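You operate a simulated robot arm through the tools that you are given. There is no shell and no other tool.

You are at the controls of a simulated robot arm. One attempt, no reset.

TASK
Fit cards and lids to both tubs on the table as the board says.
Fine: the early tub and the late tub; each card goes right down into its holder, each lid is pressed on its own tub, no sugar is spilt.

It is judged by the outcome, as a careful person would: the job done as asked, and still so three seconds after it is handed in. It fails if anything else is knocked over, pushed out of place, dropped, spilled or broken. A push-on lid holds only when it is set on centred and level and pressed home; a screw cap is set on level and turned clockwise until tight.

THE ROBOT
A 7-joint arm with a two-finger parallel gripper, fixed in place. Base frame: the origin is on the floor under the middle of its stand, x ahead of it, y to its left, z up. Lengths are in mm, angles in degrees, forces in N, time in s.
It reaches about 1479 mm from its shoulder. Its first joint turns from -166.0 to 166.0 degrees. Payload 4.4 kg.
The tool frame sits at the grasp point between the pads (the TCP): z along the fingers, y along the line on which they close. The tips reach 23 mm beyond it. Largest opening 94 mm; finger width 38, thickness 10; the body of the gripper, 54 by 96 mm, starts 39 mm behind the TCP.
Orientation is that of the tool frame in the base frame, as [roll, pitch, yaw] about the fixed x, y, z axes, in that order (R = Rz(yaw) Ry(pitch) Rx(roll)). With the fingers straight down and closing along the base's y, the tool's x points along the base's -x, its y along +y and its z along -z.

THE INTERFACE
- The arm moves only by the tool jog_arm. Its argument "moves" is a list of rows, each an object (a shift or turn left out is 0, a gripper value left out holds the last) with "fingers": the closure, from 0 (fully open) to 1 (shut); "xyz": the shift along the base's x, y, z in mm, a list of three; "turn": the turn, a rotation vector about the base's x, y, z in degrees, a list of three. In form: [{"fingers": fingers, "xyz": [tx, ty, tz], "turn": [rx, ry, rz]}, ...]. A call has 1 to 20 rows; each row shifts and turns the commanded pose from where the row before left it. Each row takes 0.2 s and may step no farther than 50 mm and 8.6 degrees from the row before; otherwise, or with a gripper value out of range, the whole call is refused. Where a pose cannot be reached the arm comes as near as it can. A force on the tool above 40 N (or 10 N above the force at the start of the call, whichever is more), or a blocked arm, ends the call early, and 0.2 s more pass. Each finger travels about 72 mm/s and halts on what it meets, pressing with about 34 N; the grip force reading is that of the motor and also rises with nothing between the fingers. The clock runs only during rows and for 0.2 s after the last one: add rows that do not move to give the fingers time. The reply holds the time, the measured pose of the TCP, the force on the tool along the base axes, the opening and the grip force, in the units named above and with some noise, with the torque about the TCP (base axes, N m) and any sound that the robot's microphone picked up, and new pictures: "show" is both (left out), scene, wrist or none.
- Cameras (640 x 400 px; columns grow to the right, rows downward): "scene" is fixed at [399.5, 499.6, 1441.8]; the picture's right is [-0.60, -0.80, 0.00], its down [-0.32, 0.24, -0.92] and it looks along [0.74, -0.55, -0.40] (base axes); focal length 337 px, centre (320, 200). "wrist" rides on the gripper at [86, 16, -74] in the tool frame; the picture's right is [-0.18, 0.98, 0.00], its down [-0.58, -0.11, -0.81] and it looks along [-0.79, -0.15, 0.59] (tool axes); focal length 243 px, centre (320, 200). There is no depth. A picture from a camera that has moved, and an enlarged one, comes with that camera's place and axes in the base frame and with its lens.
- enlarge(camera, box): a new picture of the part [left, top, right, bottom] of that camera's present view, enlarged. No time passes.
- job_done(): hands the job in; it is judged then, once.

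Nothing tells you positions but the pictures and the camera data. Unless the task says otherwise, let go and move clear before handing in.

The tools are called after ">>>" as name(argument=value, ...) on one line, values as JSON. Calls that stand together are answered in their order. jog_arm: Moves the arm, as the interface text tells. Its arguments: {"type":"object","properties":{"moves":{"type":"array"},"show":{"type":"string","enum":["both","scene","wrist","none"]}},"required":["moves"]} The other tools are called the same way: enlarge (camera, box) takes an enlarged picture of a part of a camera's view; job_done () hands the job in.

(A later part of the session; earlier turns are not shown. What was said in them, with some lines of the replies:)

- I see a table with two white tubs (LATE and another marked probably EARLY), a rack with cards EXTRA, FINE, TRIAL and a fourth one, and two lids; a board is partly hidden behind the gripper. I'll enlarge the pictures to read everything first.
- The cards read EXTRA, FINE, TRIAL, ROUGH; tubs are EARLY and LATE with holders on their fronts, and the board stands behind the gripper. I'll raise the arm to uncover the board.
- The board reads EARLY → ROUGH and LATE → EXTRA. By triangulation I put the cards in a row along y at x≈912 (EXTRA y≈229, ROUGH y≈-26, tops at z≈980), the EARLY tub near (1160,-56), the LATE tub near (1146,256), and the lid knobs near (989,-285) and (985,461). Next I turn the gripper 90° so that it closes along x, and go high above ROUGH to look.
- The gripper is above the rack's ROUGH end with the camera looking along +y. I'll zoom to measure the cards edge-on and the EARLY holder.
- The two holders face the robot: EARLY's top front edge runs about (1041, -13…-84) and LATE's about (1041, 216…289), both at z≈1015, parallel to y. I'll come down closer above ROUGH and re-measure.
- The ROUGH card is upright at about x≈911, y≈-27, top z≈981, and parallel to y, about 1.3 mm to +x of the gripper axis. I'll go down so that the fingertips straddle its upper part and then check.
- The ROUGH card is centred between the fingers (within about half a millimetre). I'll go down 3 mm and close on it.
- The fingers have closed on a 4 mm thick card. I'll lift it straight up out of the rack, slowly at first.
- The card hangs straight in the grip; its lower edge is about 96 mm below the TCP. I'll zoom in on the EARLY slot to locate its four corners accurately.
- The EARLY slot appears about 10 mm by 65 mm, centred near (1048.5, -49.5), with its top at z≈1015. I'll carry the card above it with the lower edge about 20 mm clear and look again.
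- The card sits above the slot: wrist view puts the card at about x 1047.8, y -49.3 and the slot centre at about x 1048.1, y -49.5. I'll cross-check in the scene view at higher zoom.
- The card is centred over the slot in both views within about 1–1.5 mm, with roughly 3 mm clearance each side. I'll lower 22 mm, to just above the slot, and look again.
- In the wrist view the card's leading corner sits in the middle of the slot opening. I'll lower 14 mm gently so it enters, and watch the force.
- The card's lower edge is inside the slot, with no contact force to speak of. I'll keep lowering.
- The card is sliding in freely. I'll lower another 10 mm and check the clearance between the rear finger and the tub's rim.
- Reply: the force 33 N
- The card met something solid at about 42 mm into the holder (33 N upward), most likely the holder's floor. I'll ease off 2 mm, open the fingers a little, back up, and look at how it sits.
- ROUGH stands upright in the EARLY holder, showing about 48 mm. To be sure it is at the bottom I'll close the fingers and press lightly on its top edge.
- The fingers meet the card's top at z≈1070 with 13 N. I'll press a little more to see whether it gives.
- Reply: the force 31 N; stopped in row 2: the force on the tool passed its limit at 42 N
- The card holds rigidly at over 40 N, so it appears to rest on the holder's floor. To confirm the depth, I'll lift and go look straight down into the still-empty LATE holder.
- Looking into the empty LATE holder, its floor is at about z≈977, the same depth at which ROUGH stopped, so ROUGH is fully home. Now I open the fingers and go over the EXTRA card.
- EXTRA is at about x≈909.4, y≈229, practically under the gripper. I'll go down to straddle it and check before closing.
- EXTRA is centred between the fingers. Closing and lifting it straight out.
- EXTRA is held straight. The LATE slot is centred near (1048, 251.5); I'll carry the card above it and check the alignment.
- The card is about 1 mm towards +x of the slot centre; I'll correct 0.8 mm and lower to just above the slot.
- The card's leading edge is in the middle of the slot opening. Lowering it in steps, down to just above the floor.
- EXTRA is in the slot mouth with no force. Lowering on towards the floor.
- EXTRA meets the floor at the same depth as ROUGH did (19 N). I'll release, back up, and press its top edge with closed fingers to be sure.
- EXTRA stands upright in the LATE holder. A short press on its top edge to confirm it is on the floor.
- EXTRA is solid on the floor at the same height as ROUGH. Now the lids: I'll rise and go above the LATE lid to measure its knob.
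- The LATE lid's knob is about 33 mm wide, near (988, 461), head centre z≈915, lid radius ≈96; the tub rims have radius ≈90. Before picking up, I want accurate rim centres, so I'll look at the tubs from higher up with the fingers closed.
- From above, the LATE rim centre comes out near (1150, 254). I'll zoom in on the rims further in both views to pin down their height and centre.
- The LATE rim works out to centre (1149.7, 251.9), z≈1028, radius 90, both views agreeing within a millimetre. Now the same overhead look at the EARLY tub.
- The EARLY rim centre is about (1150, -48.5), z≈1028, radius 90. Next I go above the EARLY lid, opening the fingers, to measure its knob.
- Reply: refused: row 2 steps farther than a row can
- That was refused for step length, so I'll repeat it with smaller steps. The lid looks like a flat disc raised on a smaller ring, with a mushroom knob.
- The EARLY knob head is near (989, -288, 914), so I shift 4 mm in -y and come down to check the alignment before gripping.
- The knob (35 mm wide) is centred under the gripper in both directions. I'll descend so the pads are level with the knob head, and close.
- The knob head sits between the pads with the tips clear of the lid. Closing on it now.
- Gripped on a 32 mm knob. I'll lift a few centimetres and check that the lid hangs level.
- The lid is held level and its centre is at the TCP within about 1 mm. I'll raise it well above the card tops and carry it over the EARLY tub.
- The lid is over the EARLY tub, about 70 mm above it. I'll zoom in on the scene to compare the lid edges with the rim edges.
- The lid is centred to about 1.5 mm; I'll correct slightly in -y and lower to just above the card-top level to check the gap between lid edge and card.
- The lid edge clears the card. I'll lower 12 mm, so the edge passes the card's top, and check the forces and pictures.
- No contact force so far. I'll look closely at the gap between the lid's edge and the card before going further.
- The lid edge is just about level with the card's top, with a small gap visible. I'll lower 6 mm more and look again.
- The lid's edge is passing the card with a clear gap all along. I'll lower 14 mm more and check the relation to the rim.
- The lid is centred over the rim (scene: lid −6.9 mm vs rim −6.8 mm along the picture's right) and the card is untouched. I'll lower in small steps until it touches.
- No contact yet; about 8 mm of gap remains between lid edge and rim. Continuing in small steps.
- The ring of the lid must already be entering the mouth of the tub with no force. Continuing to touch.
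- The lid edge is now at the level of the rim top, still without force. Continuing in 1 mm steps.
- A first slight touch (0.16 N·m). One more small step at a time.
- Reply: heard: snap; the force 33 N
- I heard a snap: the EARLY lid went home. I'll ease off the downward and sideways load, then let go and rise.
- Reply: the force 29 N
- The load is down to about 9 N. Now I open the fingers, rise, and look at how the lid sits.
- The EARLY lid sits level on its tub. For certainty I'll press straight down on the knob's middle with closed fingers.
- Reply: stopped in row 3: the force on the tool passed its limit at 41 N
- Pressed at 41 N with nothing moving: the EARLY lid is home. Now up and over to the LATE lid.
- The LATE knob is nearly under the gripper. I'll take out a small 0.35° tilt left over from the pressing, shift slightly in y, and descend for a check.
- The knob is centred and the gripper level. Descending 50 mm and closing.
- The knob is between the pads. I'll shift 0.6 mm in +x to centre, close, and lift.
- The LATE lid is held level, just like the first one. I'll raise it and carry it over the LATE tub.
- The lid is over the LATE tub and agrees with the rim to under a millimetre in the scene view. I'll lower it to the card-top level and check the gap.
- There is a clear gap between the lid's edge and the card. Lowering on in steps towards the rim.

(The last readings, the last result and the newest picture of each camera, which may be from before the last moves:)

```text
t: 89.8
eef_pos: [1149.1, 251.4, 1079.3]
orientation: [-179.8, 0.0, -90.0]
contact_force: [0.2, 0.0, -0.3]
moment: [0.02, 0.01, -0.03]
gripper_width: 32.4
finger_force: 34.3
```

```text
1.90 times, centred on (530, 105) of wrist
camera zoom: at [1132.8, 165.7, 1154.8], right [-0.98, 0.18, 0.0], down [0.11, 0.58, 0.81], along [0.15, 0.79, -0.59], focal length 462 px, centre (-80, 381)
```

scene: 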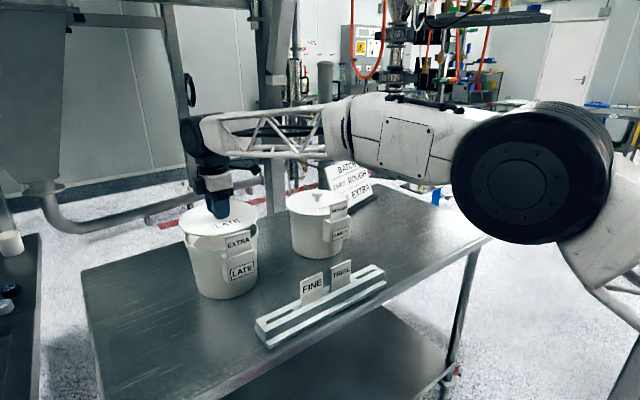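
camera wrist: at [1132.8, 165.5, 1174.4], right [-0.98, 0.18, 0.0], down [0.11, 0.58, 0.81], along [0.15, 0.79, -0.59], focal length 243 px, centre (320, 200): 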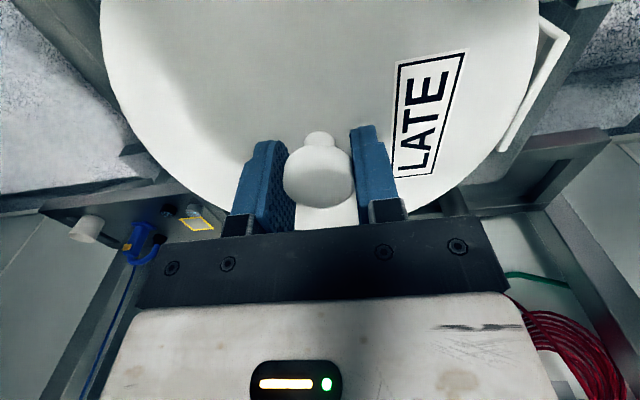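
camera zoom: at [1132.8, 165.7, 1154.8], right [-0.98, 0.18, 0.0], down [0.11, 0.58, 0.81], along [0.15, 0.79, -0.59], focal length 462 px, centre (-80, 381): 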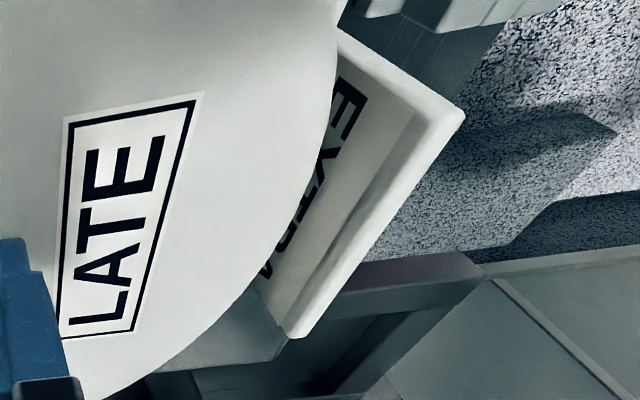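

Centred, with the card untouched. Lowering on, with a small nudge of (+0.4, +0.3) mm learned from the first lid.

>>> jog_arm(moves=[{"xyz": [0.4, 0.3, -4]}, {"xyz": [0, 0, -4]}, {"xyz": [0, 0, -4]}, {"xyz": [0, 0, -2]}, {}], show="none")

>>> jog_arm(moves=[{"xyz": [0, 0, -1.5]}, {"xyz": [0, 0, -1.5]}, {}], show="none")

>>> enlarge(camera="scene", box=[180, 205, 265, 270])

```text
t: 91.0
eef_pos: [1149.0, 252.2, 1064.9]
orientation: [-180.0, 0.0, -89.9]
contact_force: [0.1, -0.3, -0.9]
moment: [-0.04, 0.0, 0.03]
gripper_width: 32.6
finger_force: 34.4
```

```text
t: 91.8
eef_pos: [1149.7, 253.6, 1062.5]
orientation: [-179.8, 0.0, -90.0]
contact_force: [0.0, 0.6, 0.5]
moment: [0.03, 0.01, 0.01]
gripper_width: 32.3
finger_force: 33.5
```

```text
6.15 times, centred on (222, 238) of scene
camera zoom: at [399.5, 499.6, 1441.8], right [-0.6, -0.8, 0.0], down [-0.32, 0.24, -0.92], along [0.74, -0.55, -0.4], focal length 2074 px, centre (920, -31)
```

zoom: 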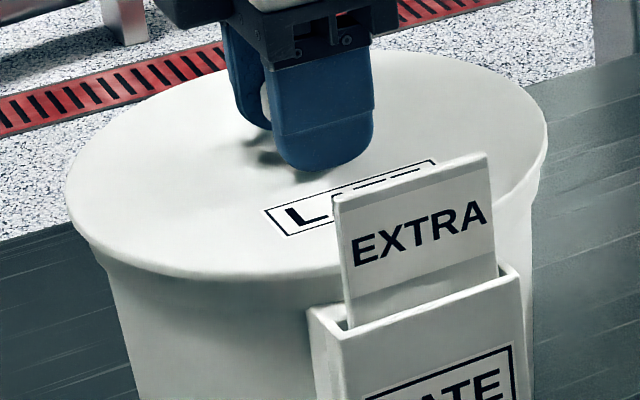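

The lid edge is at the rim level, still without force. Now 1 mm steps until it snaps.

>>> jog_arm(moves=[{"xyz": [0, 0, -1]}, {}], show="none")

>>> jog_arm(moves=[{"xyz": [0, 0, -1]}, {}], show="none")

>>> jog_arm(moves=[{"xyz": [0, 0, -1]}, {}], show="none")

```text
t: 92.3
eef_pos: [1149.2, 252.1, 1062.1]
orientation: [-179.9, 0.1, -90.0]
contact_force: [0.4, -0.5, -0.6]
moment: [-0.01, -0.01, 0.02]
gripper_width: 32.3
finger_force: 34.4
```

```text
t: 93.0
eef_pos: [1148.7, 252.9, 1061.1]
orientation: [-179.9, 0.0, -90.1]
contact_force: [-1.6, -0.3, -0.8]
moment: [0.0, -0.01, -0.03]
gripper_width: 32.2
finger_force: 34.0
```

```text
t: 93.5
eef_pos: [1149.8, 251.9, 1060.6]
orientation: [-179.9, 0.0, -90.0]
contact_force: [0.8, -6.7, 5.7]
moment: [-0.08, -0.02, 0.03]
gripper_width: 32.3
finger_force: 34.3
heard: snap
```

Snap heard on the LATE lid too, with only small forces. I'll press one more millimetre, then ease off and let go.

>>> jog_arm(moves=[{"xyz": [0, -0.4, -1]}, {}], show="none")

>>> jog_arm(moves=[{"xyz": [0, 0, 1]}, {"xyz": [0, 0, 1]}, {}], show="none")

```text
t: 94.2
eef_pos: [1148.9, 251.9, 1061.1]
orientation: [-179.9, 0.0, -90.0]
contact_force: [1.2, -4.1, 16.1]
moment: [-0.02, -0.03, 0.0]
gripper_width: 32.0
finger_force: 33.5
```

```text
t: 95.0
eef_pos: [1149.2, 251.6, 1060.7]
orientation: [-179.9, 0.0, -89.9]
contact_force: [5.3, -1.0, 8.6]
moment: [0.01, -0.01, -0.01]
gripper_width: 32.4
finger_force: 33.3
```

>>> jog_arm(moves=[{"xyz": [0, 0, 0.5]}, {"fingers": 0.5}, {"fingers": 0.3}, {"fingers": 0.3}, {"xyz": [0, 0, 20]}, {"xyz": [0, 0, 30]}, {"xyz": [0, 0, 10]}, {"fingers": 1}, {"fingers": 1}, {"fingers": 1}, {}])

>>> enlarge(camera="scene", box=[170, 190, 275, 305])

>>> enlarge(camera="wrist", box=[150, 0, 560, 220])

```text
t: 97.3
eef_pos: [1149.6, 250.4, 1121.0]
orientation: [-179.9, 0.0, -90.0]
contact_force: [-0.8, 0.7, -0.7]
moment: [0.03, -0.03, -0.02]
gripper_width: 0.2
finger_force: 34.0
camera wrist: at [1133.0, 165.5, 1196.3], right [-0.98, 0.18, 0.0], down [0.11, 0.58, 0.81], along [0.15, 0.79, -0.59], focal length 243 px, centre (320, 200)
```

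scene: 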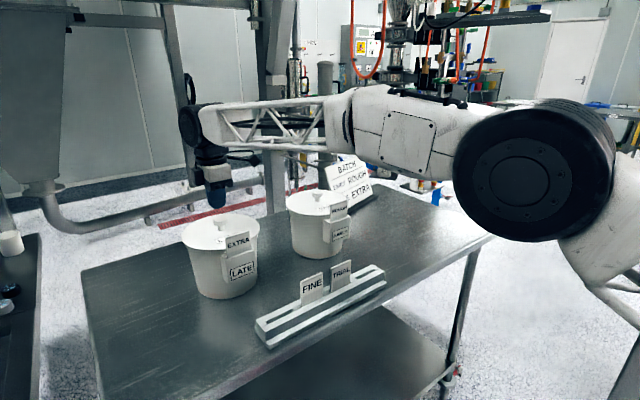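
wrist: 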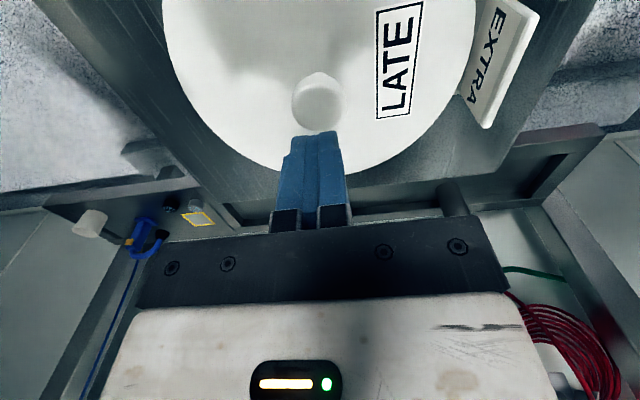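

```text
3.48 times, centred on (222, 248) of scene
camera zoom: at [399.5, 499.6, 1441.8], right [-0.6, -0.8, 0.0], down [-0.32, 0.24, -0.92], along [0.74, -0.55, -0.4], focal length 1172 px, centre (659, 35)
```

zoom: 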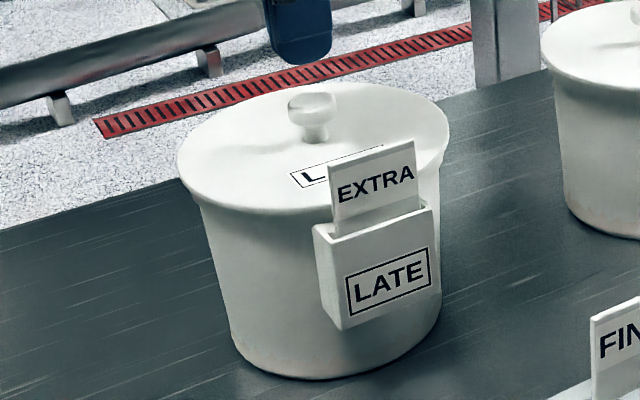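

```text
1.56 times, centred on (355, 110) of wrist
camera zoom: at [1133.0, 165.5, 1196.3], right [-0.98, 0.18, 0.0], down [0.11, 0.58, 0.81], along [0.15, 0.79, -0.59], focal length 379 px, centre (265, 340)
```

zoom: 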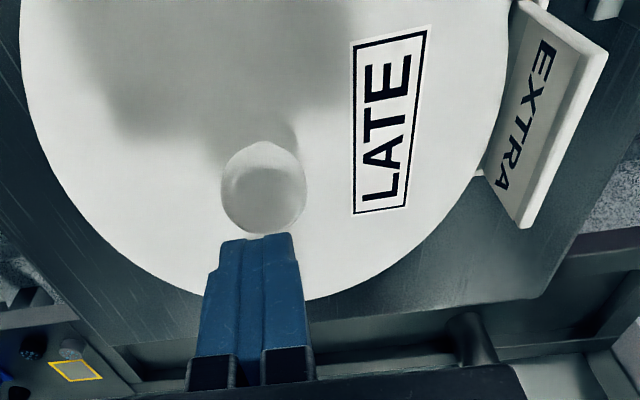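

The LATE lid sits level. Now the same confirming press on its knob with closed fingers.

>>> jog_arm(moves=[{"xyz": [0, 0, -14]}, {"xyz": [0, 0, -12]}, {"xyz": [0, 0, -4]}, {}], show="none")

>>> jog_arm(moves=[{"xyz": [0, 0, -1.5]}, {"xyz": [0, 0, -1.5]}, {}], show="none")

>>> jog_arm(moves=[{"xyz": [0, 0, -1]}, {}], show="none")

```text
t: 98.3
eef_pos: [1150.5, 251.2, 1091.2]
orientation: [-179.9, 0.0, -90.0]
contact_force: [0.2, 0.1, 0.2]
moment: [0.01, -0.01, 0.02]
gripper_width: 0.0
finger_force: 33.8
```

```text
t: 99.2
eef_pos: [1150.3, 252.1, 1089.8]
orientation: [-179.7, 0.0, -90.0]
contact_force: [-2.8, -3.1, 9.5]
moment: [-0.06, 0.06, -0.04]
gripper_width: 0.0
finger_force: 33.7
```

```text
t: 99.8
eef_pos: [1149.7, 251.6, 1090.0]
orientation: [-179.8, 0.0, -89.9]
contact_force: [-1.5, -4.8, 21.0]
moment: [-0.18, 0.03, 0.01]
gripper_width: 0.1
finger_force: 33.8
```

>>> jog_arm(moves=[{"xyz": [0, 0, -1.2]}, {}], show="none")

>>> jog_arm(moves=[{"xyz": [0, 0, 20]}, {"xyz": [0, 0, 40]}, {"xyz": [0, 0, 45]}, {"xyz": [0, 0, 45]}, {"xyz": [-40, 0, 20]}, {"xyz": [-45, 0, 20]}, {"xyz": [-45, 0, 10]}, {"xyz": [-45, 0, 0]}, {"xyz": [-45, 0, 0]}, {"xyz": [-45, -20, 0]}, {"xyz": [-45, -20, 0]}, {}, {}])

>>> enlarge(camera="scene", box=[170, 180, 380, 310])

>>> enlarge(camera="scene", box=[180, 200, 270, 260])

>>> enlarge(camera="scene", box=[280, 180, 365, 240])

```text
t: 100.3
eef_pos: [1149.8, 251.4, 1090.3]
orientation: [-179.7, 0.1, -90.0]
contact_force: [-3.0, -8.2, 36.0]
moment: [-0.29, 0.1, -0.05]
gripper_width: 0.0
finger_force: 34.2
```

```text
t: 103.2
eef_pos: [839.7, 212.5, 1286.0]
orientation: [-179.9, 0.0, -90.0]
contact_force: [0.0, 0.1, -0.7]
moment: [0.01, 0.02, -0.04]
gripper_width: 0.0
finger_force: 34.2
camera wrist: at [823.7, 125.7, 1360.7], right [-0.98, 0.18, 0.0], down [0.11, 0.58, 0.81], along [0.15, 0.79, -0.59], focal length 243 px, centre (320, 200)
```

scene: 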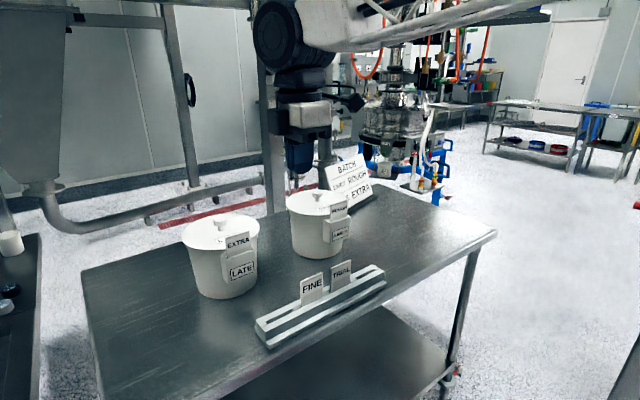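
wrist: 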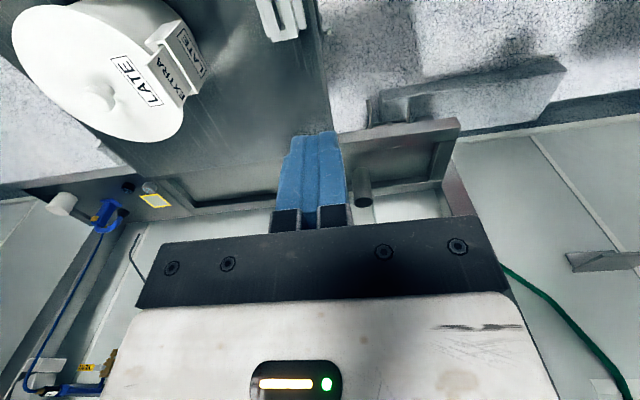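

```text
3.05 times, centred on (275, 245) of scene
camera zoom: at [399.5, 499.6, 1441.8], right [-0.6, -0.8, 0.0], down [-0.32, 0.24, -0.92], along [0.74, -0.55, -0.4], focal length 1027 px, centre (457, 63)
```

zoom: 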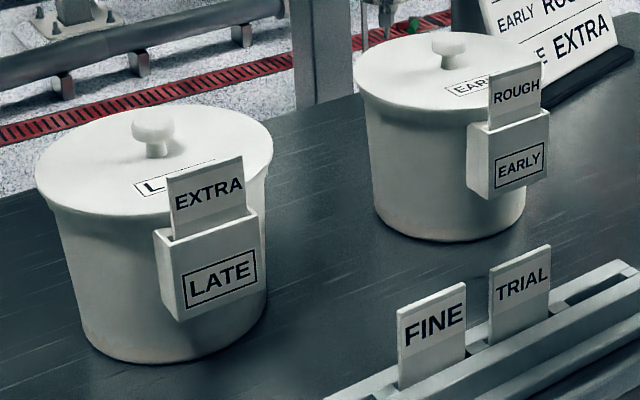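

```text
6.67 times, centred on (225, 230) of scene
camera zoom: at [399.5, 499.6, 1441.8], right [-0.6, -0.8, 0.0], down [-0.32, 0.24, -0.92], along [0.74, -0.55, -0.4], focal length 2247 px, centre (953, 0)
```

zoom: 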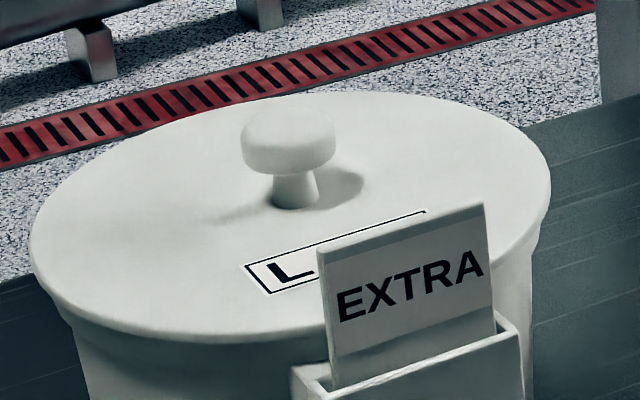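

```text
6.67 times, centred on (322, 210) of scene
camera zoom: at [399.5, 499.6, 1441.8], right [-0.6, -0.8, 0.0], down [-0.32, 0.24, -0.92], along [0.74, -0.55, -0.4], focal length 2247 px, centre (303, 133)
```

zoom: 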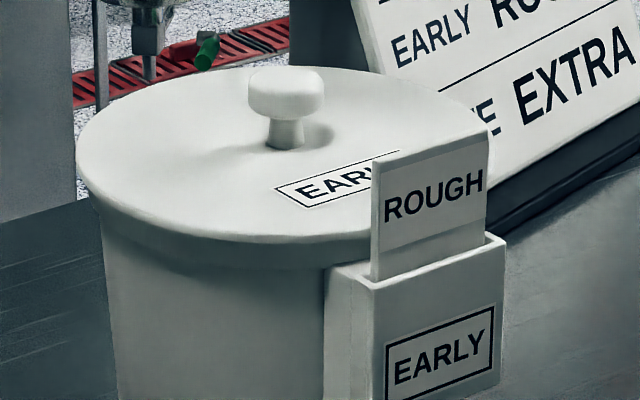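

Both tubs have their lids snapped on level (EARLY lid on EARLY, LATE lid on LATE). ROUGH is in EARLY's holder and EXTRA in LATE's, both down on the floor of the holder, as the board says. FINE and TRIAL are untouched in the rack and the arm is clear, so I'm handing the job in.

>>> job_done()

```text
The job is handed in.
```

The job is handed in. Both tubs have the card the board asks for and their own lid, and the arm is clear of them.

| Tub | Card | Lid |
|---|---|---|
| EARLY | ROUGH, resting on the holder floor | EARLY lid, snapped on and level |
| LATE | EXTRA, resting on the holder floor | LATE lid, snapped on and level |

- **Cards:** after letting go I pressed each card on its top edge. Neither moved, and both stopped at the same depth. The empty LATE holder's floor looked to be at that depth too.
- **Lids:** I heard a snap as each lid went on. I then pressed each knob at about 36–41 N, and neither lid moved further.
- **Everything else:** FINE and TRIAL are still standing in the rack. I saw no sugar spilled and nothing knocked over in the last pictures.

I read "as the board says" as deciding the cards, so I took the word "Fine" in the task as an ordinary word and not as the FINE card.
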